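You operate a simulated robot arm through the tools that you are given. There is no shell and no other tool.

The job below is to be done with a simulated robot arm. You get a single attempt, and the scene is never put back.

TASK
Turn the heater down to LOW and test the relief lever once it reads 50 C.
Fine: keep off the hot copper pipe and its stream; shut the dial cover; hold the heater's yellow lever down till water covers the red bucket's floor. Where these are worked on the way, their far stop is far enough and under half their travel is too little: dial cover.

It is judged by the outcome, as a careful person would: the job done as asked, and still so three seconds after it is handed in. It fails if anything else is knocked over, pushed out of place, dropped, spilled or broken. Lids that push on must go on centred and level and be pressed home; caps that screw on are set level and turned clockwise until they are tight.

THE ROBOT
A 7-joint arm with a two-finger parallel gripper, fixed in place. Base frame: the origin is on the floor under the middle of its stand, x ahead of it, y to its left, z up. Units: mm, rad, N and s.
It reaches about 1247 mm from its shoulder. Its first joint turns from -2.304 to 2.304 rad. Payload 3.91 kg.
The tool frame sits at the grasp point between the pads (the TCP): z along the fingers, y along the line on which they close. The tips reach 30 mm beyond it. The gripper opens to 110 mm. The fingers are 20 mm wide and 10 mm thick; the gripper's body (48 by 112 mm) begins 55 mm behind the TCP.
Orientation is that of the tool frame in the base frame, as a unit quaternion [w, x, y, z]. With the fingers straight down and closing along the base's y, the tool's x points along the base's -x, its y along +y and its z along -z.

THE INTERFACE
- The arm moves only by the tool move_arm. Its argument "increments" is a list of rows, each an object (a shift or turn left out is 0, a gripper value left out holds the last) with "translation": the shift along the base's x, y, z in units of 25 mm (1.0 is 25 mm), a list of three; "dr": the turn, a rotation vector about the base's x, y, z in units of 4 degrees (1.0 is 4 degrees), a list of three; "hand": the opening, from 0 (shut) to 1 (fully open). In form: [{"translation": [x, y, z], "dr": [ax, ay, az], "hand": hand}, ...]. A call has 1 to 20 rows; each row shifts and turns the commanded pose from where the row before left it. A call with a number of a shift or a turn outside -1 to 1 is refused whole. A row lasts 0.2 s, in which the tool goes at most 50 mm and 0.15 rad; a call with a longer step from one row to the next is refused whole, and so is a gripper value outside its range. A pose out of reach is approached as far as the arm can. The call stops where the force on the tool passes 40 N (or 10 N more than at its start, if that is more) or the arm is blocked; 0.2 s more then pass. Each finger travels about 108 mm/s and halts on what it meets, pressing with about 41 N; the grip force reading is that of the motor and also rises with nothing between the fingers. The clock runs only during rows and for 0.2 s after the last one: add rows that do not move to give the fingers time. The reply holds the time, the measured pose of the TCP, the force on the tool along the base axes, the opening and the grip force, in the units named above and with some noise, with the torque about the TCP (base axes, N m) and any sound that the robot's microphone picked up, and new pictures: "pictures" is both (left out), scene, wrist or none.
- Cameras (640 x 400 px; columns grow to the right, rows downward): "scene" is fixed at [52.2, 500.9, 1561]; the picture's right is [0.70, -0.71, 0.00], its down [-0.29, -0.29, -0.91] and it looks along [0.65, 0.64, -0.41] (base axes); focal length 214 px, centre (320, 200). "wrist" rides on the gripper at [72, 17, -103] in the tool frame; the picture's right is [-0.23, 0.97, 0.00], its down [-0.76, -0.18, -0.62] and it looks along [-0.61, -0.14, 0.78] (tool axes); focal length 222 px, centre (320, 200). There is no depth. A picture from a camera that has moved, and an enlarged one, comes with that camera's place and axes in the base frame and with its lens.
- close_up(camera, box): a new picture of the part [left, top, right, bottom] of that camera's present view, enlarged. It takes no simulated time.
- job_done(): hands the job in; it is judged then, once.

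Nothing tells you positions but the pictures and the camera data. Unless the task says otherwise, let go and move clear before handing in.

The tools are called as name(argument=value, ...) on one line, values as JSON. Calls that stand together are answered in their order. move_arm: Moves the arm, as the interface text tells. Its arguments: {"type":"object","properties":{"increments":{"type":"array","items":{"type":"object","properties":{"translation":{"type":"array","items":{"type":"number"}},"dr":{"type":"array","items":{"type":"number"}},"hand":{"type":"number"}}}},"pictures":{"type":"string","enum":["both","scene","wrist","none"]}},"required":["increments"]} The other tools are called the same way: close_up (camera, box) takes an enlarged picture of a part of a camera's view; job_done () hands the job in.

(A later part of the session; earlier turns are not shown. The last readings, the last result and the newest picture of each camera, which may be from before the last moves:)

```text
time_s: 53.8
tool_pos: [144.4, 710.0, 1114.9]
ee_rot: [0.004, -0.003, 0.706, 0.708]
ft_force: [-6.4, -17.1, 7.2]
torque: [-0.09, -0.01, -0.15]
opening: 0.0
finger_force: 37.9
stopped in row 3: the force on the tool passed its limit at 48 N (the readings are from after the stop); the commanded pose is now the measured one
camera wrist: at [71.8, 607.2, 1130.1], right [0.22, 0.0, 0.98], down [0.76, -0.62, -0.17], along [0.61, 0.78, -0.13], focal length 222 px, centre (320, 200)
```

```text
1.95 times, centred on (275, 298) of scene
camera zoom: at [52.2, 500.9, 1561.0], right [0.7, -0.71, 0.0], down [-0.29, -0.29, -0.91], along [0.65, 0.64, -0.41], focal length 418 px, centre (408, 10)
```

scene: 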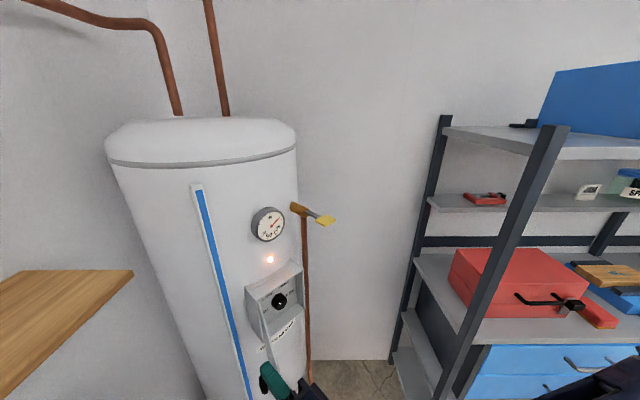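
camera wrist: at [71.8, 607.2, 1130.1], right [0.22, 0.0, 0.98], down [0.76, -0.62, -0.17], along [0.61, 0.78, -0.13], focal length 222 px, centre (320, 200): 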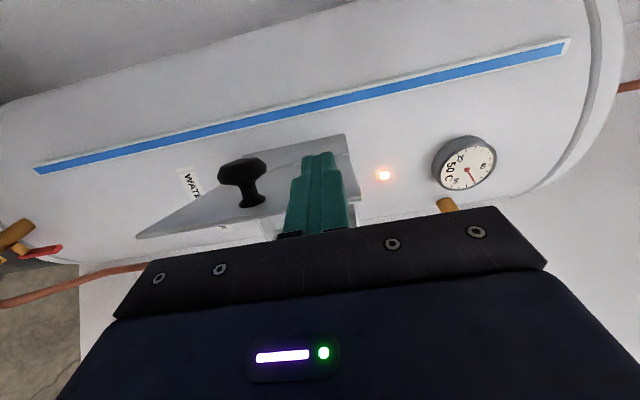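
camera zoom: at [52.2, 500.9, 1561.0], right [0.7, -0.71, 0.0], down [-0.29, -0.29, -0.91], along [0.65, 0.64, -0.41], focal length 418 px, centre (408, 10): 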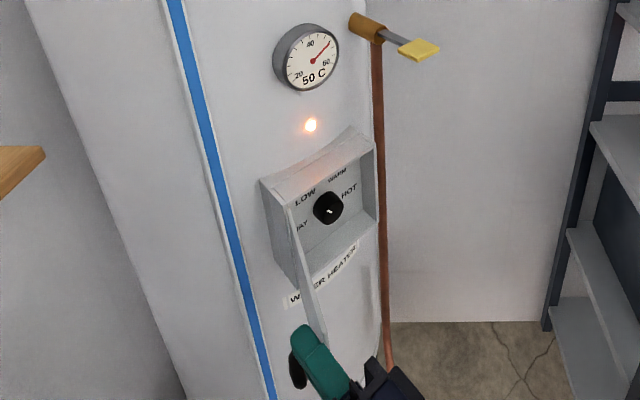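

The first contact was a bit brisk, but the cover has started to swing. I'll continue more gently.

move_arm(increments=[{"translation": [0.25, 0, 0]}, {"translation": [0.25, 0, 0]}, {"translation": [0.25, 0, 0]}, {"translation": [0.25, 0, 0]}, {"translation": [0.25, 0, 0]}, {"translation": [0.25, 0, 0]}, {"translation": [0.25, 0, 0]}, {"translation": [0.25, 0, 0]}, {}])

close_up(camera="scene", box=[205, 195, 345, 400])

```text
time_s: 54.2
tool_pos: [149.4, 709.0, 1115.3]
ee_rot: [0.002, -0.005, 0.706, 0.708]
ft_force: [-4.8, -18.1, 8.6]
torque: [-0.1, -0.05, -0.19]
opening: 0.0
finger_force: 37.9
stopped in row 2: the force on the tool passed its limit at 45 N (the readings are from after the stop); the commanded pose is now the measured one
camera wrist: at [76.9, 605.3, 1129.9], right [0.22, 0.0, 0.98], down [0.77, -0.62, -0.17], along [0.6, 0.79, -0.13], focal length 222 px, centre (320, 200)
```

scene: 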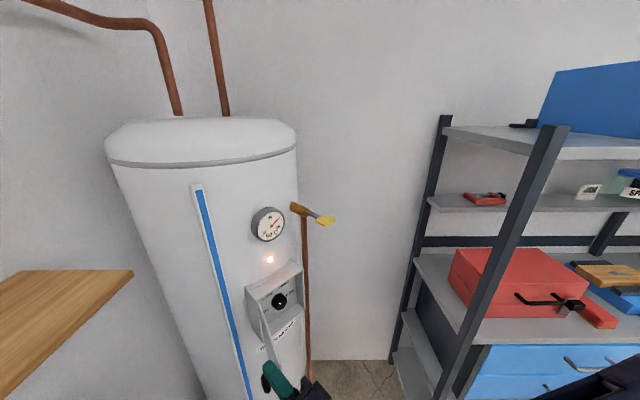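
wrist: 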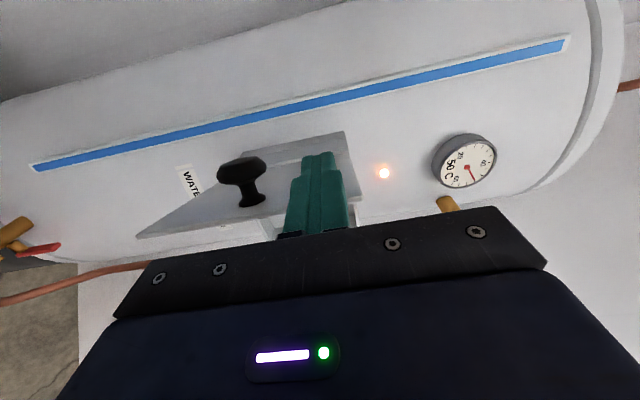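

```text
1.95 times, centred on (275, 298) of scene
camera zoom: at [52.2, 500.9, 1561.0], right [0.7, -0.71, 0.0], down [-0.29, -0.29, -0.91], along [0.65, 0.64, -0.41], focal length 418 px, centre (408, 10)
```

zoom: 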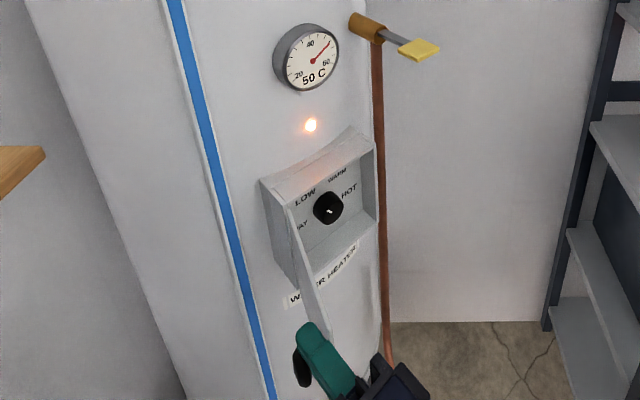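

Rubber friction is jamming the push because I moved straight while the cover edge travels on an arc. I'll ease off slightly and follow the arc instead.

move_arm(increments=[{"translation": [0, -0.15, 0]}, {"translation": [0.2, -0.06, 0]}, {"translation": [0.2, -0.06, 0]}, {"translation": [0.2, -0.04, 0]}, {"translation": [0.2, -0.03, 0]}, {"translation": [0.2, -0.02, 0]}, {}], pictures="scene")

close_up(camera="scene", box=[205, 245, 345, 400])

```text
time_s: 55.9
tool_pos: [175.2, 700.9, 1114.6]
ee_rot: [0.003, -0.004, 0.706, 0.708]
ft_force: [0.2, -0.9, 0.3]
torque: [-0.03, -0.05, -0.01]
opening: 0.0
finger_force: 38.0
```

scene: 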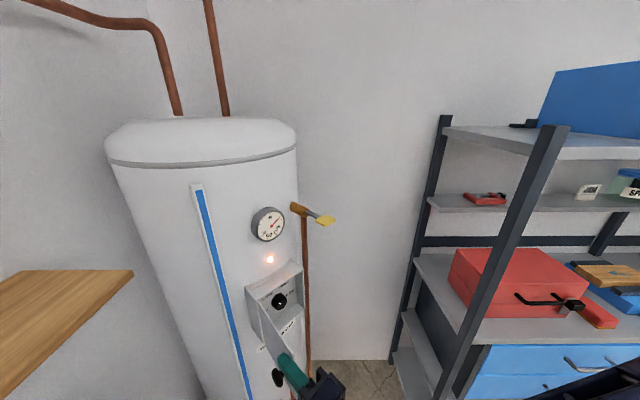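

```text
2.58 times, centred on (275, 322) of scene
camera zoom: at [52.2, 500.9, 1561.0], right [0.7, -0.71, 0.0], down [-0.29, -0.29, -0.91], along [0.65, 0.64, -0.41], focal length 554 px, centre (436, -116)
```

zoom: 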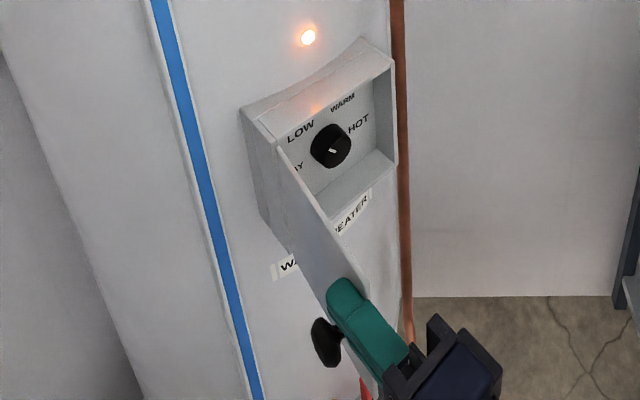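

That works smoothly. I'll keep following the hinge arc to bring the cover to about 60°.

move_arm(increments=[{"translation": [0.24, 0, 0]}, {"translation": [0.24, 0, 0]}, {"translation": [0.28, 0.01, 0]}, {"translation": [0.28, 0.01, 0]}, {"translation": [0.28, 0.01, 0]}, {"translation": [0.273, 0.057, 0]}, {"translation": [0.273, 0.057, 0]}, {"translation": [0.273, 0.057, 0]}, {"translation": [0.26, 0.107, 0]}, {"translation": [0.26, 0.107, 0]}, {"translation": [0.26, 0.107, 0]}, {}])

close_up(camera="scene", box=[205, 195, 345, 400])

```text
time_s: 58.5
tool_pos: [248.3, 713.0, 1114.8]
ee_rot: [0.003, -0.005, 0.706, 0.708]
ft_force: [0.5, -0.5, -0.3]
torque: [0.0, -0.03, -0.01]
opening: 0.0
finger_force: 37.4
camera wrist: at [176.2, 610.7, 1129.3], right [0.22, 0.0, 0.98], down [0.76, -0.62, -0.17], along [0.61, 0.78, -0.13], focal length 222 px, centre (320, 200)
```

scene: 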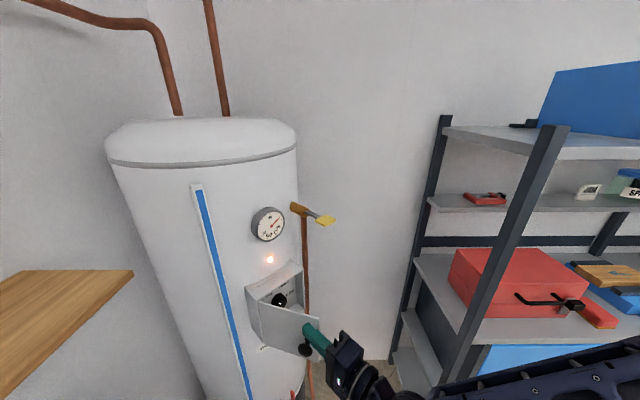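
wrist: 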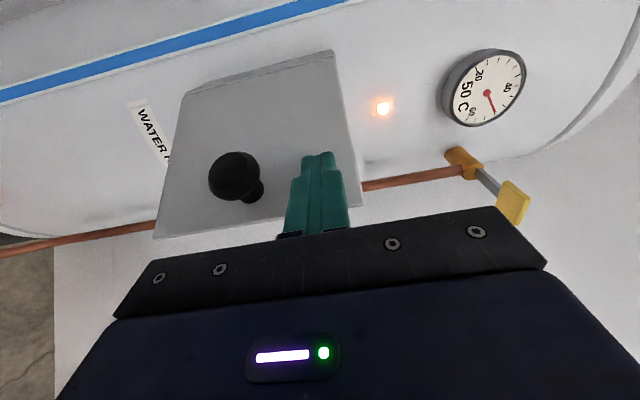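

```text
1.95 times, centred on (275, 298) of scene
camera zoom: at [52.2, 500.9, 1561.0], right [0.7, -0.71, 0.0], down [-0.29, -0.29, -0.91], along [0.65, 0.64, -0.41], focal length 418 px, centre (408, 10)
```

zoom: 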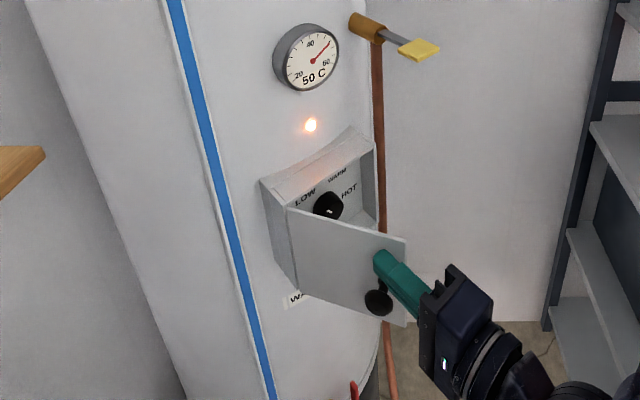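

The cover is about 60° open and the gauge holds 50 C. I'll continue along the arc to nearly shut.

move_arm(increments=[{"translation": [0.236, 0.148, 0]}, {"translation": [0.236, 0.148, 0]}, {"translation": [0.236, 0.148, 0]}, {"translation": [0.207, 0.188, 0]}, {"translation": [0.207, 0.188, 0]}, {"translation": [0.207, 0.188, 0]}, {"translation": [0.172, 0.22, 0]}, {"translation": [0.172, 0.22, 0]}, {"translation": [0.172, 0.22, 0]}, {"translation": [0.131, 0.248, 0]}, {"translation": [0.131, 0.248, 0]}, {"translation": [0.131, 0.248, 0]}, {"translation": [0.087, 0.265, 0]}, {"translation": [0.087, 0.265, 0]}, {"translation": [0.087, 0.265, 0]}, {}])

close_up(camera="scene", box=[225, 195, 345, 360])

```text
time_s: 61.9
tool_pos: [309.9, 793.9, 1114.8]
ee_rot: [0.004, -0.004, 0.706, 0.708]
ft_force: [0.4, 0.0, 0.2]
torque: [-0.04, -0.01, 0.04]
opening: 0.1
finger_force: 37.3
camera wrist: at [238.2, 691.4, 1129.7], right [0.22, 0.0, 0.98], down [0.77, -0.62, -0.17], along [0.61, 0.78, -0.13], focal length 222 px, centre (320, 200)
```

scene: 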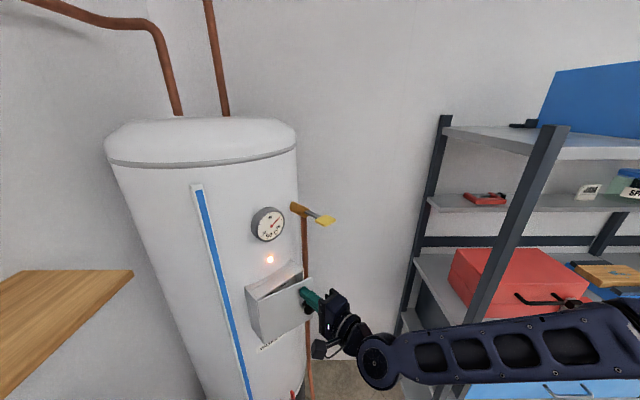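
wrist: 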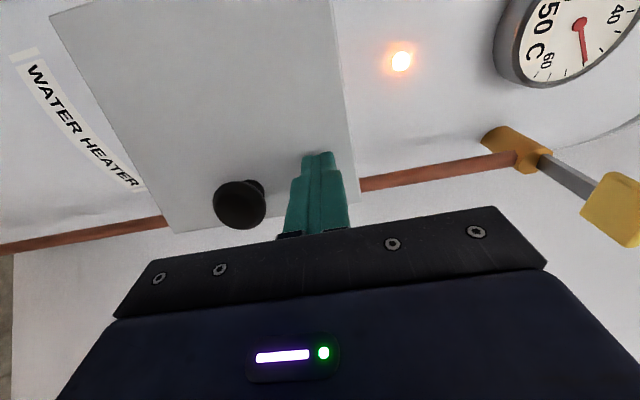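

```text
2.42 times, centred on (285, 278) of scene
camera zoom: at [52.2, 500.9, 1561.0], right [0.7, -0.71, 0.0], down [-0.29, -0.29, -0.91], along [0.65, 0.64, -0.41], focal length 520 px, centre (405, 12)
```

zoom: 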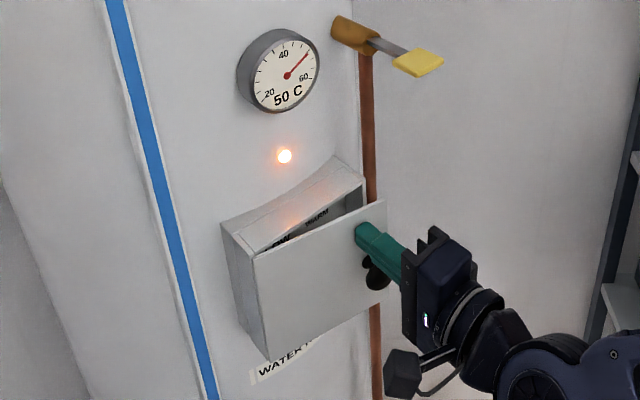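

The cover is about 12° from shut. I'll press it home in small steps until I feel the stop.

move_arm(increments=[{"translation": [0.05, 0.2, 0]}, {"translation": [0.04, 0.2, 0]}, {"translation": [0.02, 0.2, 0]}, {"translation": [0.01, 0.15, 0]}, {"translation": [0, 0.1, 0]}, {"translation": [0, 0.08, 0]}, {"translation": [0, 0.06, 0]}, {"translation": [0, 0.06, 0]}, {}])

close_up(camera="scene", box=[225, 240, 345, 360])

```text
time_s: 63.9
tool_pos: [314.9, 818.7, 1113.4]
ee_rot: [0.003, -0.004, 0.706, 0.708]
ft_force: [-0.1, 0.4, 0.1]
torque: [-0.03, 0.01, 0.04]
opening: 0.0
finger_force: 37.7
camera wrist: at [241.7, 716.5, 1128.9], right [0.22, 0.0, 0.98], down [0.76, -0.62, -0.17], along [0.61, 0.78, -0.13], focal length 222 px, centre (320, 200)
```

scene: 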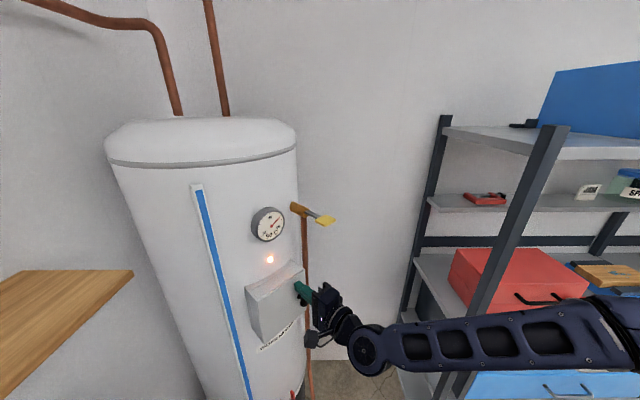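
wrist: 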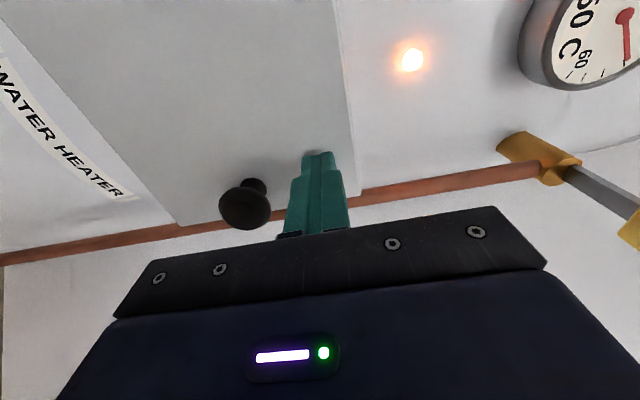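

```text
3.33 times, centred on (285, 300) of scene
camera zoom: at [52.2, 500.9, 1561.0], right [0.7, -0.71, 0.0], down [-0.29, -0.29, -0.91], along [0.65, 0.64, -0.41], focal length 715 px, centre (437, -133)
```

zoom: 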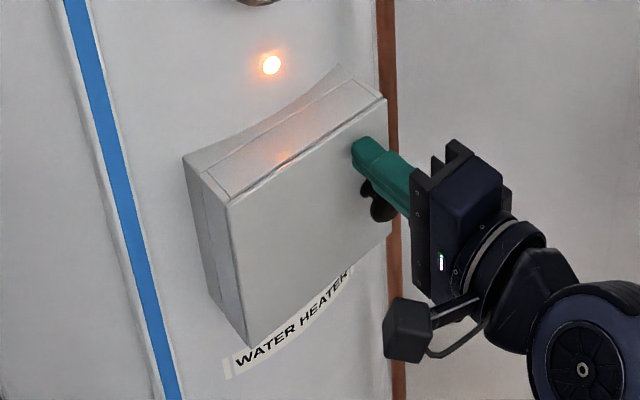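

The cover looks shut but there's no resistance yet. I'll press a little more until it's firmly against the stop.

move_arm(increments=[{"translation": [0, 0.08, 0]}, {"translation": [0, 0.08, 0]}, {"translation": [0, 0.08, 0]}, {}], pictures="none")

close_up(camera="scene", box=[235, 250, 325, 350])

```text
time_s: 64.6
tool_pos: [314.0, 821.3, 1113.2]
ee_rot: [0.003, -0.005, 0.706, 0.708]
ft_force: [2.4, -31.8, 7.0]
torque: [0.17, 0.19, 0.1]
opening: 0.0
finger_force: 37.9
stopped in row 3: the force on the tool passed its limit at 46 N (the readings are from after the stop); the commanded pose is now the measured one
```

```text
4.00 times, centred on (280, 300) of scene
camera zoom: at [52.2, 500.9, 1561.0], right [0.7, -0.71, 0.0], down [-0.29, -0.29, -0.91], along [0.65, 0.64, -0.41], focal length 858 px, centre (480, -200)
```

zoom: 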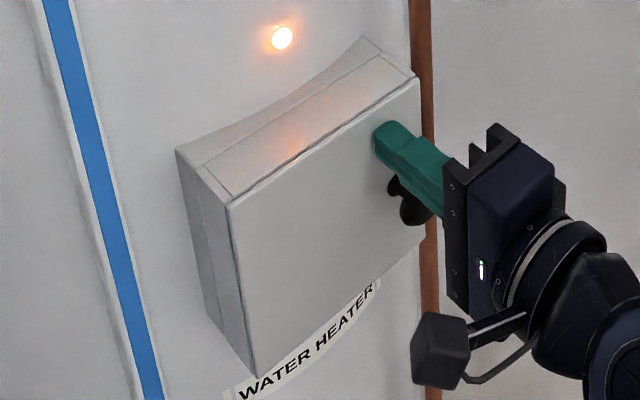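

The cover is shut and pressed home at 32 N, and it looks just as it did at the start. Next I'll back off, rise, and turn the fingers downward, well in front of the lever, so I can study the lever and the bucket.

move_arm(increments=[{"translation": [0, -0.6, 0]}, {"translation": [0, -1, 0]}, {"translation": [0, -1, 0]}, {"translation": [0, -1, 0]}, {"translation": [0, -1, 0]}, {"translation": [0, -1, 0]}, {"translation": [0, -1, 0]}, {"translation": [0, -0.6, 1]}, {"translation": [0, 0, 1]}, {"translation": [0, 0, 1]}, {"translation": [0, 0, 1]}, {"translation": [0, 0, 1]}, {"translation": [0, 0, 1]}, {"translation": [0, 0, 1]}, {"translation": [0, 0, 1]}, {"translation": [0, 0, 1]}, {"translation": [0, 0, 1]}, {}])

close_up(camera="scene", box=[220, 180, 360, 350])

```text
time_s: 68.4
tool_pos: [314.4, 644.3, 1364.3]
ee_rot: [0.002, -0.005, 0.707, 0.707]
ft_force: [-0.5, 0.1, 0.9]
torque: [0.01, -0.02, 0.03]
opening: 0.6
finger_force: 37.8
camera wrist: at [242.0, 541.6, 1378.9], right [0.22, 0.0, 0.98], down [0.77, -0.62, -0.17], along [0.61, 0.78, -0.14], focal length 222 px, centre (320, 200)
```

scene: 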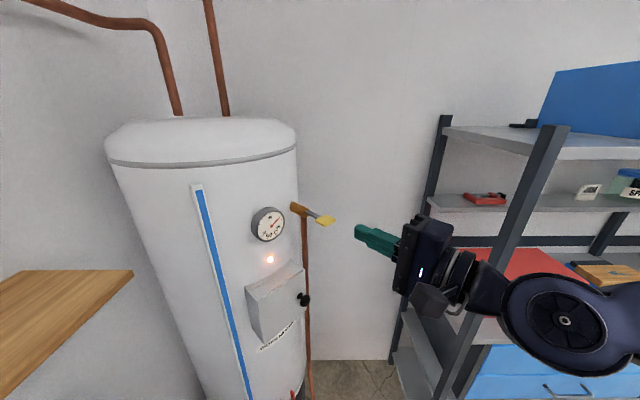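
wrist: 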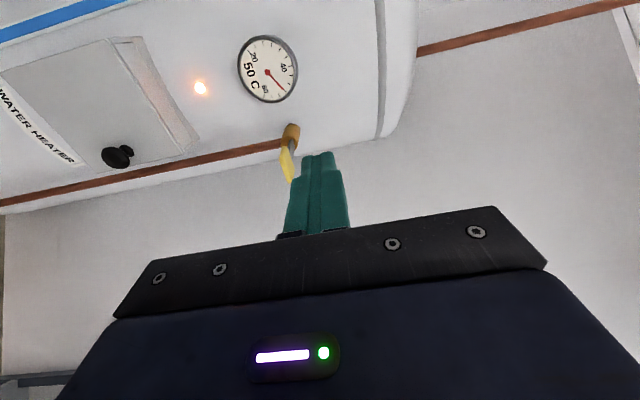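

```text
2.35 times, centred on (290, 265) of scene
camera zoom: at [52.2, 500.9, 1561.0], right [0.7, -0.71, 0.0], down [-0.29, -0.29, -0.91], along [0.65, 0.64, -0.41], focal length 505 px, centre (391, 47)
```

zoom: 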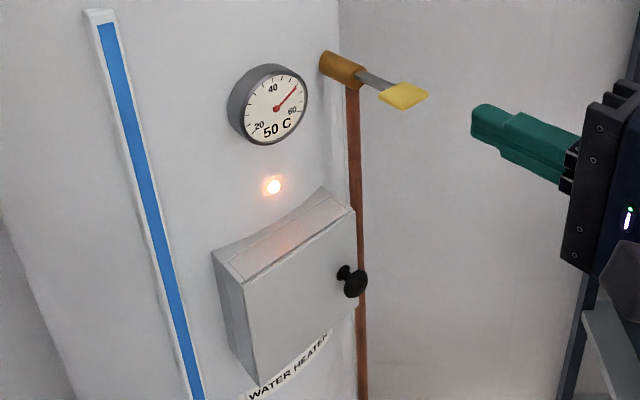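

The cover stays shut and the gauge holds 50 C. I place the yellow paddle at about (378, 804, 1304). I'll turn the fingers to point down so the wrist camera can watch the bucket while I press.

move_arm(increments=[{"translation": [0.1, 0, 0.4], "dr": [-1, 0, 0]}, {"translation": [0.1, 0, 0.4], "dr": [-1, 0, 0]}, {"translation": [0.1, 0, 0.4], "dr": [-1, 0, 0]}, {"translation": [0.1, 0, 0.4], "dr": [-1, 0, 0]}, {"translation": [0.1, 0, 0.4], "dr": [-1, 0, 0]}, {"translation": [0.1, 0, 0.4], "dr": [-1, 0, 0]}, {"translation": [0.1, 0, 0.4], "dr": [-1, 0, 0]}, {"translation": [0.1, 0, 0.4], "dr": [-1, 0, 0]}, {"translation": [0.1, 0, 0.4], "dr": [-1, 0, 0]}, {"translation": [0.1, 0, 0.4], "dr": [-1, 0, 0]}, {"translation": [0.1, 0, 0.4], "dr": [-1, 0, 0]}, {}])

```text
time_s: 71.0
tool_pos: [342.8, 643.7, 1473.7]
ee_rot: [0.001, -0.005, 0.921, 0.39]
ft_force: [-0.3, 0.6, -0.2]
torque: [-0.03, -0.01, 0.0]
opening: 0.0
finger_force: 37.6
camera wrist: at [269.9, 581.7, 1556.2], right [0.22, 0.68, 0.7], down [0.77, -0.56, 0.31], along [0.61, 0.47, -0.64], focal length 222 px, centre (320, 200)
```

scene: 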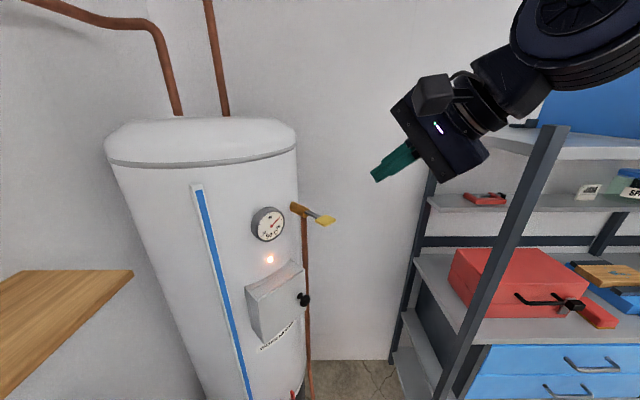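
wrist: 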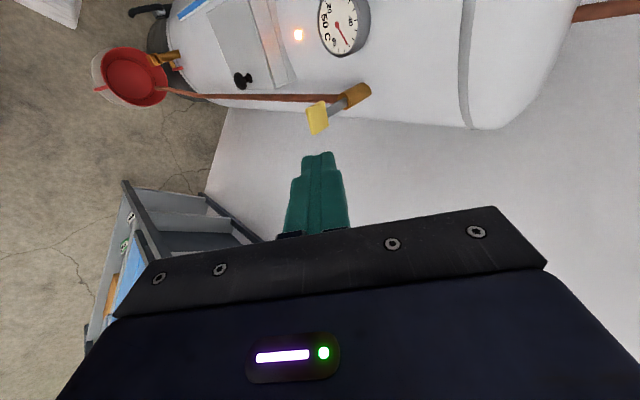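

I can see the lever and the bucket's dry red floor together. I'll finish turning the fingers downward and shift over in front of the lever, staying above it.

move_arm(increments=[{"translation": [0.1, 0.1, 0], "dr": [-1, 0, 0]}, {"translation": [0.1, 0.1, 0], "dr": [-1, 0, 0]}, {"translation": [0.1, 0.2, 0], "dr": [-1, 0, 0]}, {"translation": [0.1, 0.2, 0], "dr": [-1, 0, 0]}, {"translation": [0.1, 0.2, 0], "dr": [-1, 0, 0]}, {"translation": [0.1, 0.2, 0], "dr": [-1, 0, 0]}, {"translation": [0.1, 0.3, 0], "dr": [-1, 0, 0]}, {"translation": [0.1, 0.3, 0], "dr": [-1, 0, 0]}, {"translation": [0.1, 0.3, 0], "dr": [-1, 0, 0]}, {"translation": [0.1, 0.3, 0], "dr": [-1, 0, 0]}, {"translation": [0.1, 0.3, 0], "dr": [-1, 0, 0]}, {}])

close_up(camera="wrist", box=[200, 0, 520, 200])

```text
time_s: 73.6
tool_pos: [368.9, 707.7, 1472.7]
ee_rot: [-0.002, -0.005, 1.0, 0.017]
ft_force: [-0.1, -0.3, -0.9]
torque: [0.01, 0.02, -0.01]
opening: 0.0
finger_force: 37.2
camera wrist: at [296.9, 720.7, 1576.1], right [0.22, 0.98, 0.03], down [0.77, -0.19, 0.61], along [0.61, -0.11, -0.79], focal length 222 px, centre (320, 200)
```

scene: 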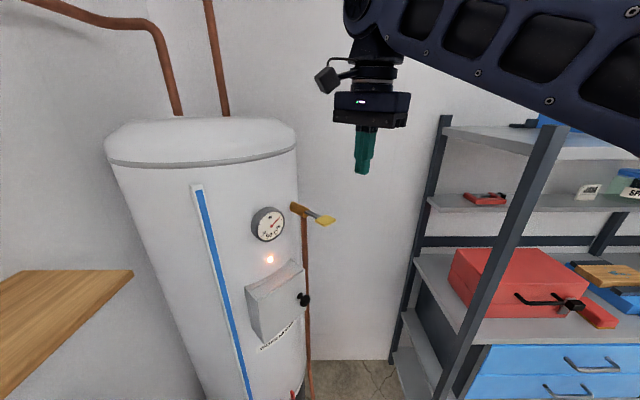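
wrist: 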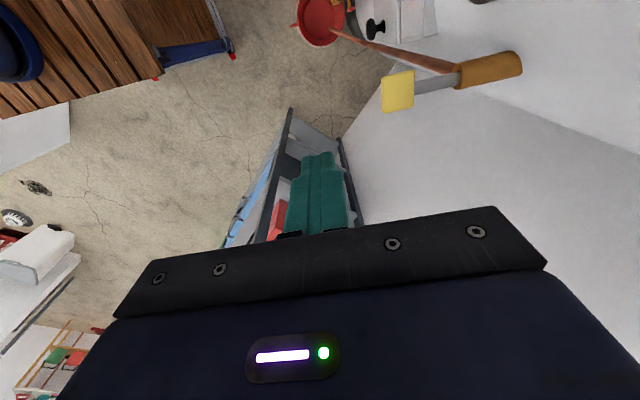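

```text
2.00 times, centred on (360, 100) of wrist
camera zoom: at [296.9, 720.7, 1576.1], right [0.22, 0.98, 0.03], down [0.77, -0.19, 0.61], along [0.61, -0.11, -0.79], focal length 444 px, centre (240, 400)
```

zoom: 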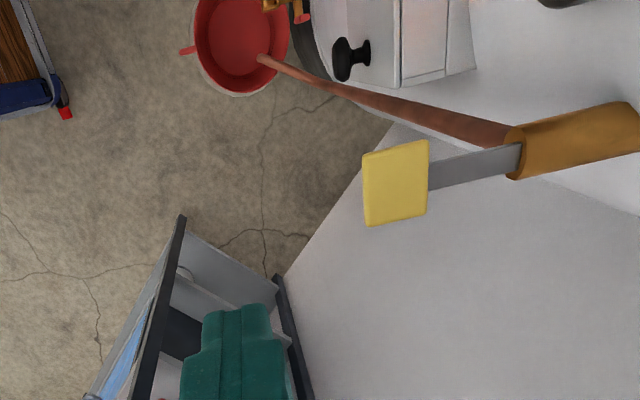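

The lever sticks out toward me along −y: pivot near y=875, paddle from y=784 to 822 at x≈377, z≈1305. I'll yaw the gripper 90° so its narrow side faces the valve and the camera looks down on the bucket from the front.

move_arm(increments=[{"dr": [0, 0, 1]}, {"dr": [0, 0, 1]}, {"dr": [0, 0, 1]}, {"dr": [0, 0, 1]}, {"dr": [0, 0, 1]}, {"dr": [0, 0, 1]}, {"dr": [0, 0, 1]}, {"dr": [0, 0, 1]}, {"dr": [0, 0, 1]}, {"dr": [0, 0, 1]}, {"dr": [0, 0, 1]}, {"dr": [0, 0, 1]}, {"dr": [0, 0, 1]}, {"dr": [0, 0, 1]}, {"dr": [0, 0, 1]}, {"dr": [0, 0, 1]}, {"dr": [0, 0, 1]}, {"dr": [0, 0, 1]}, {"dr": [0, 0, 1]}, {"dr": [0, 0, 1]}])

```text
time_s: 77.8
tool_pos: [368.7, 707.9, 1473.2]
ee_rot: [-0.012, -0.647, 0.763, 0.012]
ft_force: [1.1, 0.0, 0.2]
torque: [0.0, 0.04, 0.03]
opening: 0.0
finger_force: 37.6
camera wrist: at [344.3, 639.5, 1576.4], right [-0.92, 0.38, 0.03], down [0.32, 0.72, 0.61], along [0.21, 0.58, -0.79], focal length 222 px, centre (320, 200)
```

scene: 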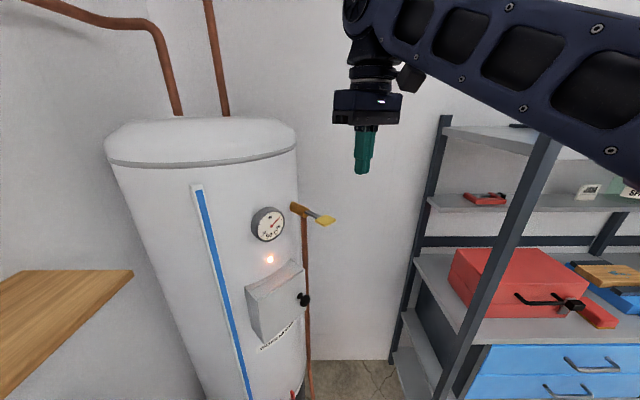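
wrist: 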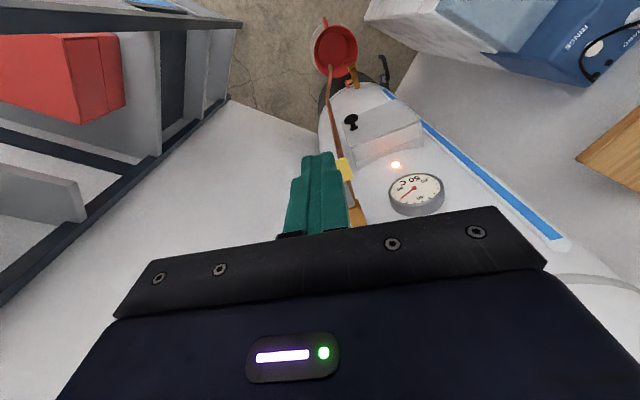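

This view shows the bucket, the lever and the gauge together, and the bucket floor is still dry. I'll move above the paddle.

move_arm(increments=[{"translation": [0.1, 0.9, 0]}, {"translation": [0.1, 0.9, 0]}, {"translation": [0.1, 0.9, -0.5]}, {"translation": [0.05, 0.85, -0.8]}, {"translation": [0, 0, -1]}, {"translation": [0, 0, -1]}, {"translation": [0, 0, -0.6]}, {}])

close_up(camera="wrist", box=[240, 0, 440, 220])

close_up(camera="scene", box=[250, 130, 390, 250])

```text
time_s: 79.6
tool_pos: [359.2, 756.0, 1357.5]
ee_rot: [-0.012, -0.646, 0.763, 0.012]
ft_force: [0.1, 0.7, 0.1]
torque: [-0.01, 0.0, -0.02]
opening: 0.0
finger_force: 37.6
out of reach, approached as far as the arm can: row 1, 2, 3, 4
camera wrist: at [334.4, 687.8, 1461.3], right [-0.92, 0.38, 0.03], down [0.32, 0.72, 0.61], along [0.21, 0.58, -0.79], focal length 222 px, centre (320, 200)
```

scene: 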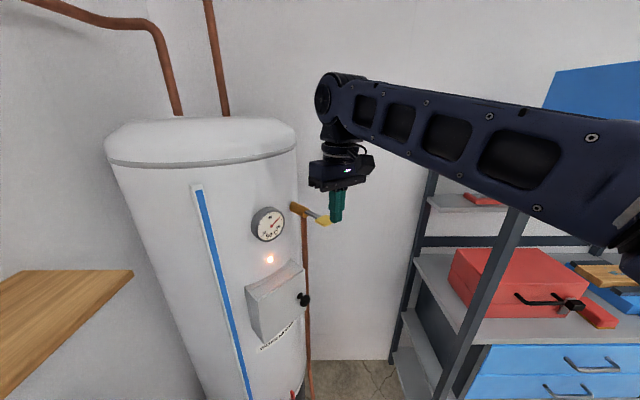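
wrist: 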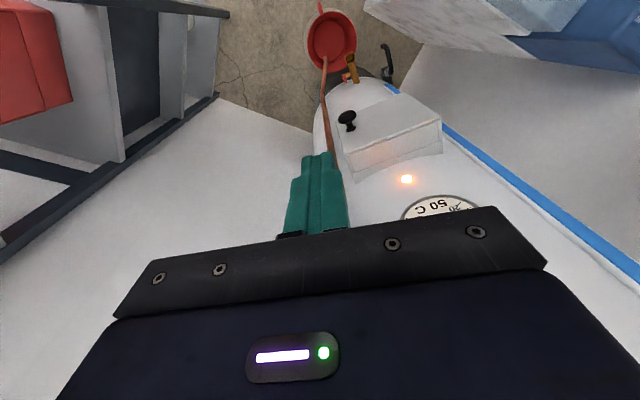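

```text
1.82 times, centred on (340, 110) of wrist
camera zoom: at [334.4, 687.8, 1461.3], right [-0.92, 0.38, 0.03], down [0.32, 0.72, 0.61], along [0.21, 0.58, -0.79], focal length 404 px, centre (284, 364)
```

zoom: 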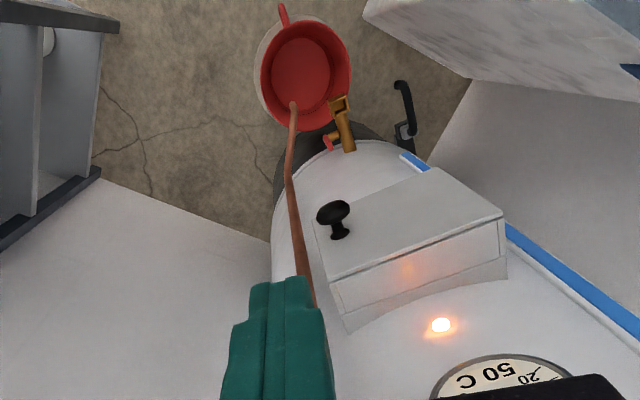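

```text
3.33 times, centred on (320, 190) of scene
camera zoom: at [52.2, 500.9, 1561.0], right [0.7, -0.71, 0.0], down [-0.29, -0.29, -0.91], along [0.65, 0.64, -0.41], focal length 715 px, centre (320, 233)
```

zoom: 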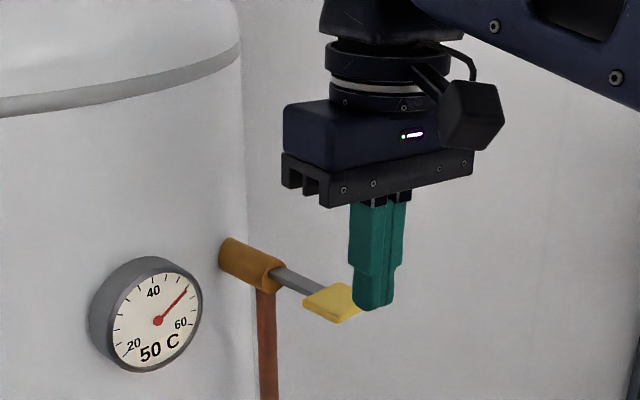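

The arm hit its reach limit at that height, so it stopped short at (359, 756, 1357), still clear of the lever. Lower down it should reach further, so I'll try small steps toward the paddle at this height.

move_arm(increments=[{"translation": [0.2, 0.3, -0.1]}, {"translation": [0.2, 0.3, 0]}, {"translation": [0.2, 0.3, 0]}, {}])

close_up(camera="scene", box=[250, 130, 390, 250])

```text
time_s: 80.6
tool_pos: [373.5, 779.2, 1356.2]
ee_rot: [-0.013, -0.647, 0.763, 0.012]
ft_force: [0.2, 0.4, 1.3]
torque: [0.01, -0.05, 0.0]
opening: 0.0
finger_force: 37.5
camera wrist: at [349.7, 710.3, 1459.1], right [-0.92, 0.38, 0.03], down [0.32, 0.72, 0.61], along [0.21, 0.58, -0.79], focal length 222 px, centre (320, 200)
```

scene: 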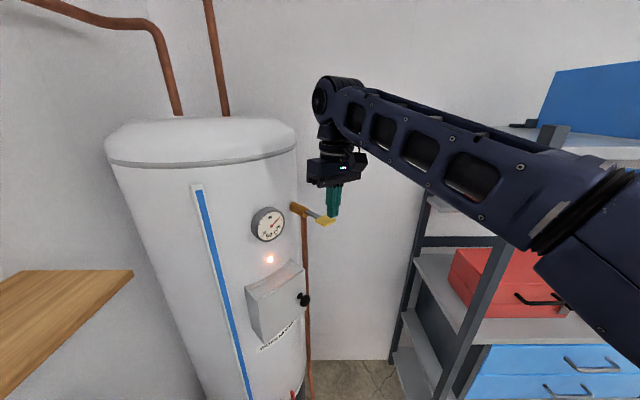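
wrist: 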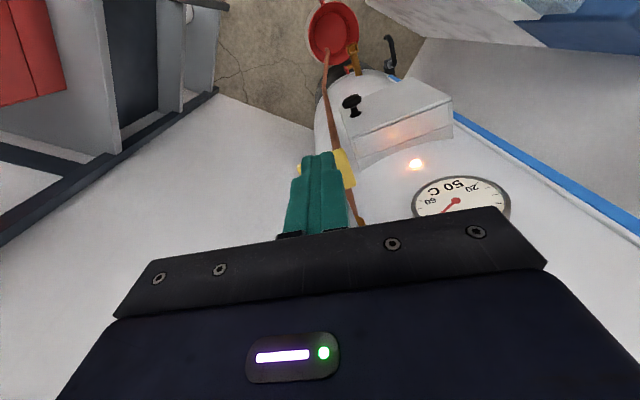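

```text
3.33 times, centred on (320, 190) of scene
camera zoom: at [52.2, 500.9, 1561.0], right [0.7, -0.71, 0.0], down [-0.29, -0.29, -0.91], along [0.65, 0.64, -0.41], focal length 715 px, centre (320, 233)
```

zoom: 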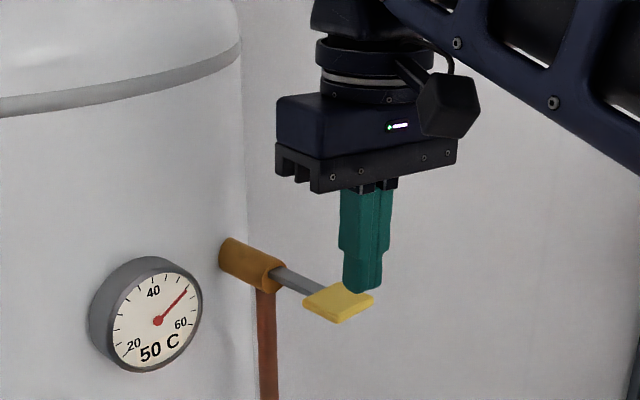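

That worked. The tip is now just off the outer edge of the paddle and about 18 mm above it. I'll move in over the middle of the paddle.

move_arm(increments=[{"translation": [0.1, 0.35, 0]}, {"translation": [0.05, 0.35, 0]}, {}])

close_up(camera="scene", box=[270, 150, 370, 250])

close_up(camera="wrist", box=[270, 0, 400, 220])

```text
time_s: 81.4
tool_pos: [377.7, 795.4, 1354.7]
ee_rot: [-0.014, -0.647, 0.763, 0.013]
ft_force: [-1.0, -0.1, -0.3]
torque: [-0.01, 0.0, 0.0]
opening: 0.0
finger_force: 37.5
camera wrist: at [353.6, 727.9, 1458.5], right [-0.92, 0.38, 0.03], down [0.32, 0.72, 0.61], along [0.21, 0.58, -0.79], focal length 222 px, centre (320, 200)
```

scene: 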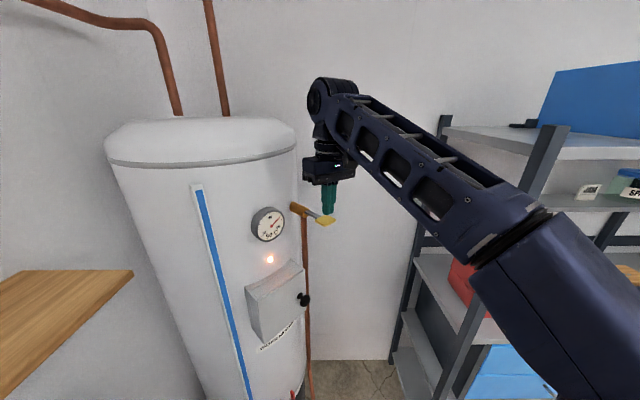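
wrist: 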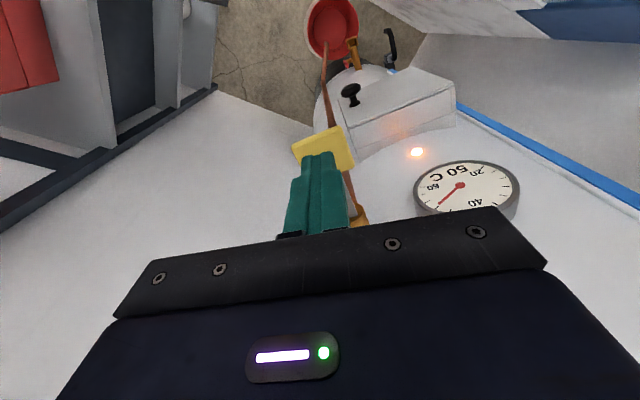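

```text
4.00 times, centred on (320, 200) of scene
camera zoom: at [52.2, 500.9, 1561.0], right [0.7, -0.71, 0.0], down [-0.29, -0.29, -0.91], along [0.65, 0.64, -0.41], focal length 858 px, centre (320, 200)
```

zoom: 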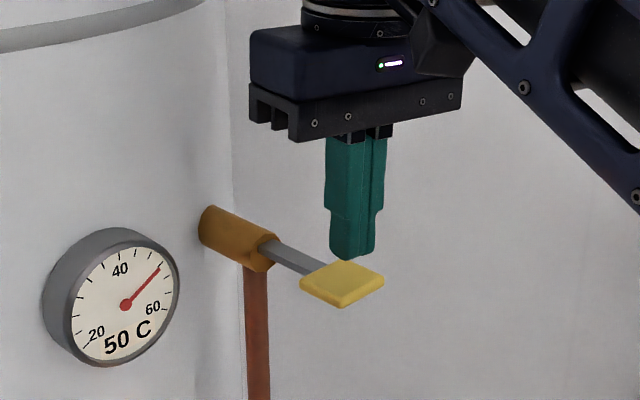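

```text
1.82 times, centred on (335, 110) of wrist
camera zoom: at [353.6, 727.9, 1458.5], right [-0.92, 0.38, 0.03], down [0.32, 0.72, 0.61], along [0.21, 0.58, -0.79], focal length 404 px, centre (293, 364)
```

zoom: 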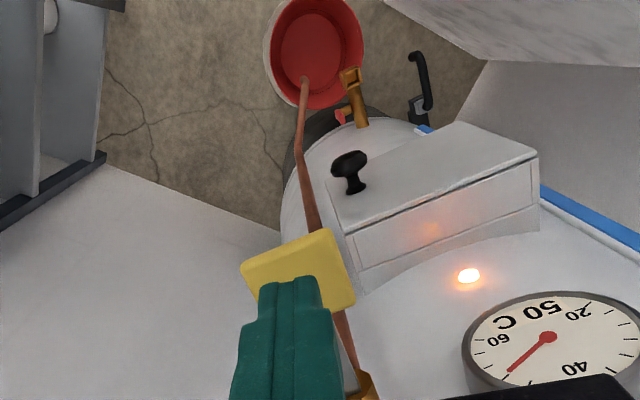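

The tip is centred over the paddle, and I can see the bucket's dry red floor at the top of the wrist view. I'll lower onto the paddle and start pressing.

move_arm(increments=[{"translation": [0, 0, -0.3]}, {"translation": [0, 0, -0.3]}, {"translation": [0, 0, -0.2]}, {"translation": [0, 0.02, -0.2]}, {}])

close_up(camera="scene", box=[270, 150, 370, 250])

close_up(camera="wrist", box=[280, 0, 400, 100])

```text
time_s: 82.6
tool_pos: [378.5, 798.4, 1331.4]
ee_rot: [-0.012, -0.646, 0.763, 0.013]
ft_force: [0.0, -2.2, 2.5]
torque: [-0.02, 0.01, -0.03]
opening: 0.0
finger_force: 37.9
camera wrist: at [353.6, 729.2, 1434.4], right [-0.92, 0.38, 0.03], down [0.32, 0.72, 0.61], along [0.21, 0.58, -0.79], focal length 222 px, centre (320, 200)
```

scene: 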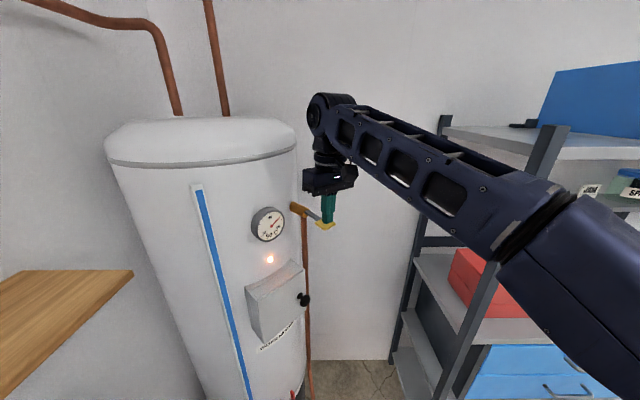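
wrist: 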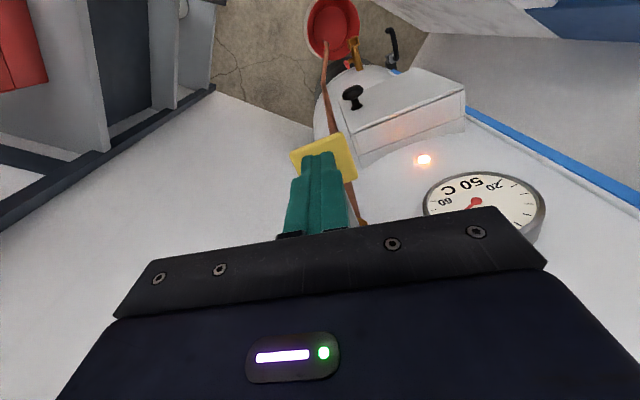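

```text
4.00 times, centred on (320, 200) of scene
camera zoom: at [52.2, 500.9, 1561.0], right [0.7, -0.71, 0.0], down [-0.29, -0.29, -0.91], along [0.65, 0.64, -0.41], focal length 858 px, centre (320, 200)
```

zoom: 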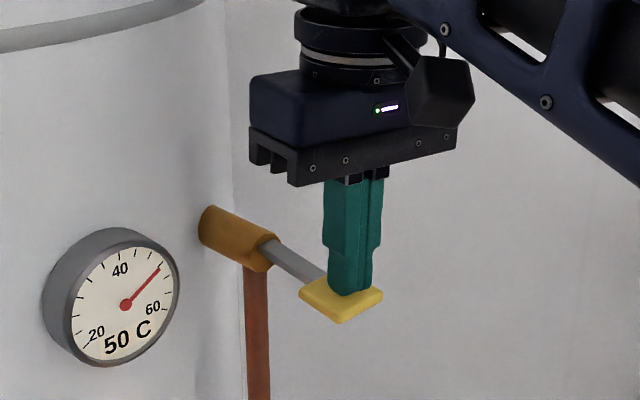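

```text
4.00 times, centred on (340, 50) of wrist
camera zoom: at [353.6, 729.2, 1434.4], right [-0.92, 0.38, 0.03], down [0.32, 0.72, 0.61], along [0.21, 0.58, -0.79], focal length 888 px, centre (240, 800)
```

zoom: 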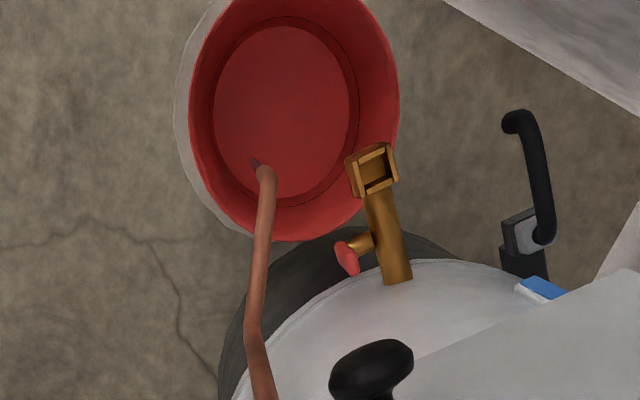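

The lever is moving with light force, about 2.5 N. I'll press further along its arc and watch for water.

move_arm(increments=[{"translation": [0, 0.03, -0.25]}, {"translation": [0, 0.05, -0.25]}, {"translation": [0, 0.07, -0.25]}, {}])

close_up(camera="scene", box=[270, 150, 370, 250])

close_up(camera="wrist", box=[280, 0, 400, 100])

```text
time_s: 83.6
tool_pos: [377.7, 800.8, 1312.5]
ee_rot: [-0.012, -0.647, 0.762, 0.013]
ft_force: [1.1, -1.3, 11.6]
torque: [0.1, 0.03, -0.09]
opening: 0.0
finger_force: 37.5
camera wrist: at [353.0, 732.3, 1416.2], right [-0.92, 0.38, 0.03], down [0.32, 0.72, 0.62], along [0.21, 0.58, -0.79], focal length 222 px, centre (320, 200)
```

scene: 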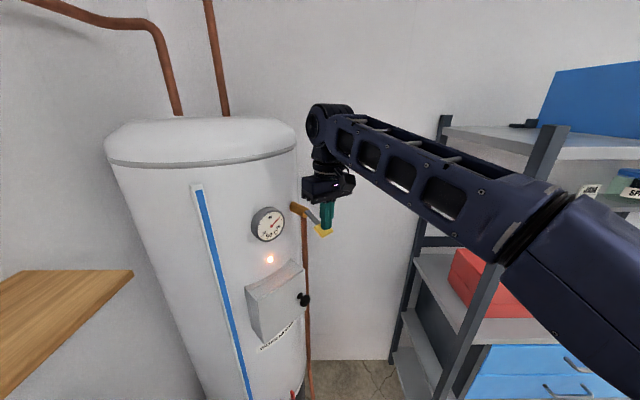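
wrist: 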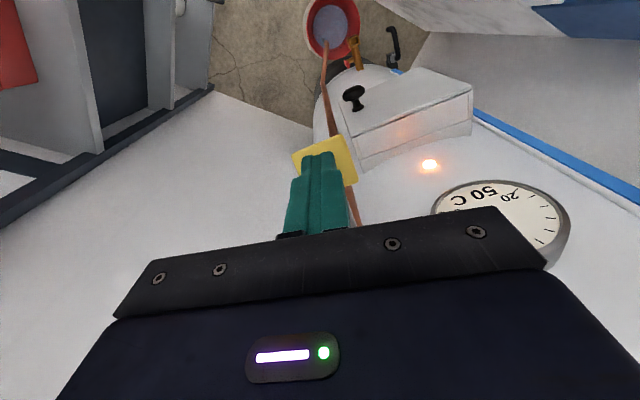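

```text
4.00 times, centred on (320, 200) of scene
camera zoom: at [52.2, 500.9, 1561.0], right [0.7, -0.71, 0.0], down [-0.29, -0.29, -0.91], along [0.65, 0.64, -0.41], focal length 858 px, centre (320, 200)
```

zoom: 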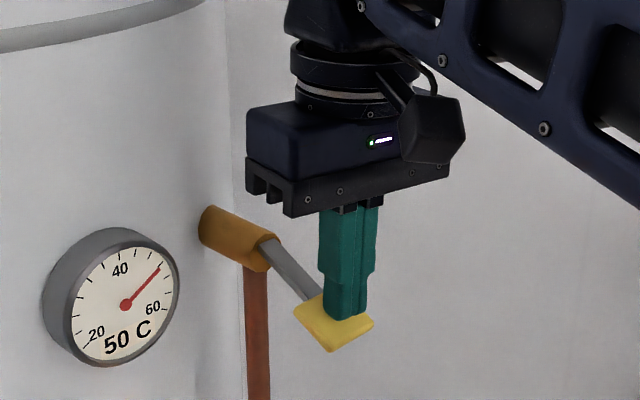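

```text
4.00 times, centred on (340, 50) of wrist
camera zoom: at [353.0, 732.3, 1416.2], right [-0.92, 0.38, 0.03], down [0.32, 0.72, 0.62], along [0.21, 0.58, -0.79], focal length 888 px, centre (240, 800)
```

zoom: 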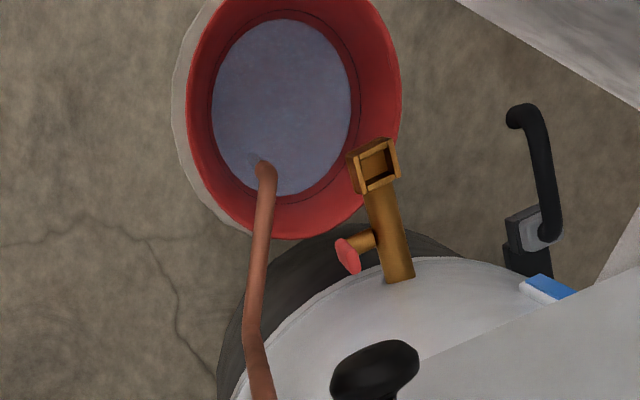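

Water is running, and a blue-grey film seems to cover the bucket floor already. I'll hold a moment longer to see the level clearly rise and confirm the cover.

move_arm(increments=[{"translation": [0, 0.05, -0.15]}, {}])

close_up(camera="wrist", box=[280, 0, 400, 100])

```text
time_s: 84.4
tool_pos: [379.0, 801.0, 1313.3]
ee_rot: [-0.01, -0.646, 0.764, 0.014]
ft_force: [-0.8, -7.2, 14.5]
torque: [-0.09, 0.02, -0.06]
opening: 0.0
finger_force: 37.2
stopped in row 2: the force on the tool passed its limit at 41 N (the readings are from after the stop); the commanded pose is now the measured one
camera wrist: at [353.0, 732.5, 1416.0], right [-0.92, 0.38, 0.04], down [0.32, 0.72, 0.62], along [0.21, 0.58, -0.78], focal length 222 px, centre (320, 200)
```

scene: 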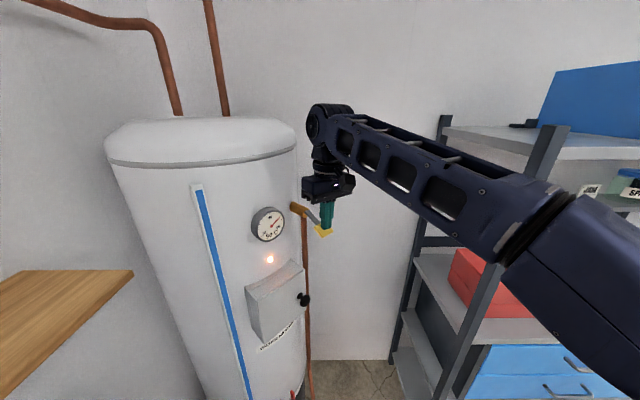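
wrist: 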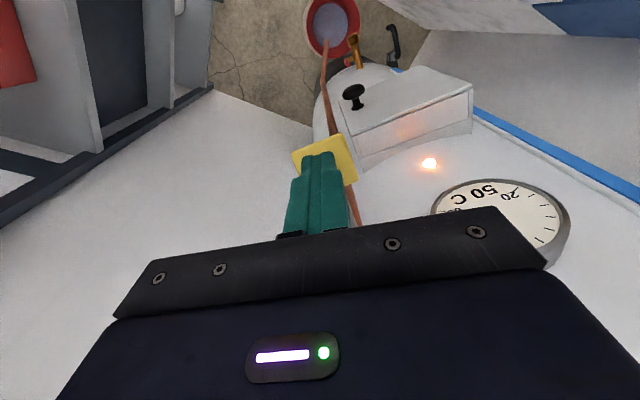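

```text
4.00 times, centred on (340, 50) of wrist
camera zoom: at [353.0, 732.5, 1416.0], right [-0.92, 0.38, 0.04], down [0.32, 0.72, 0.62], along [0.21, 0.58, -0.78], focal length 888 px, centre (240, 800)
```

zoom: 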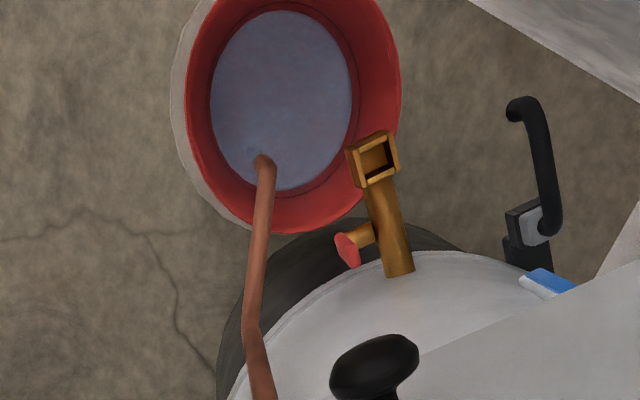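

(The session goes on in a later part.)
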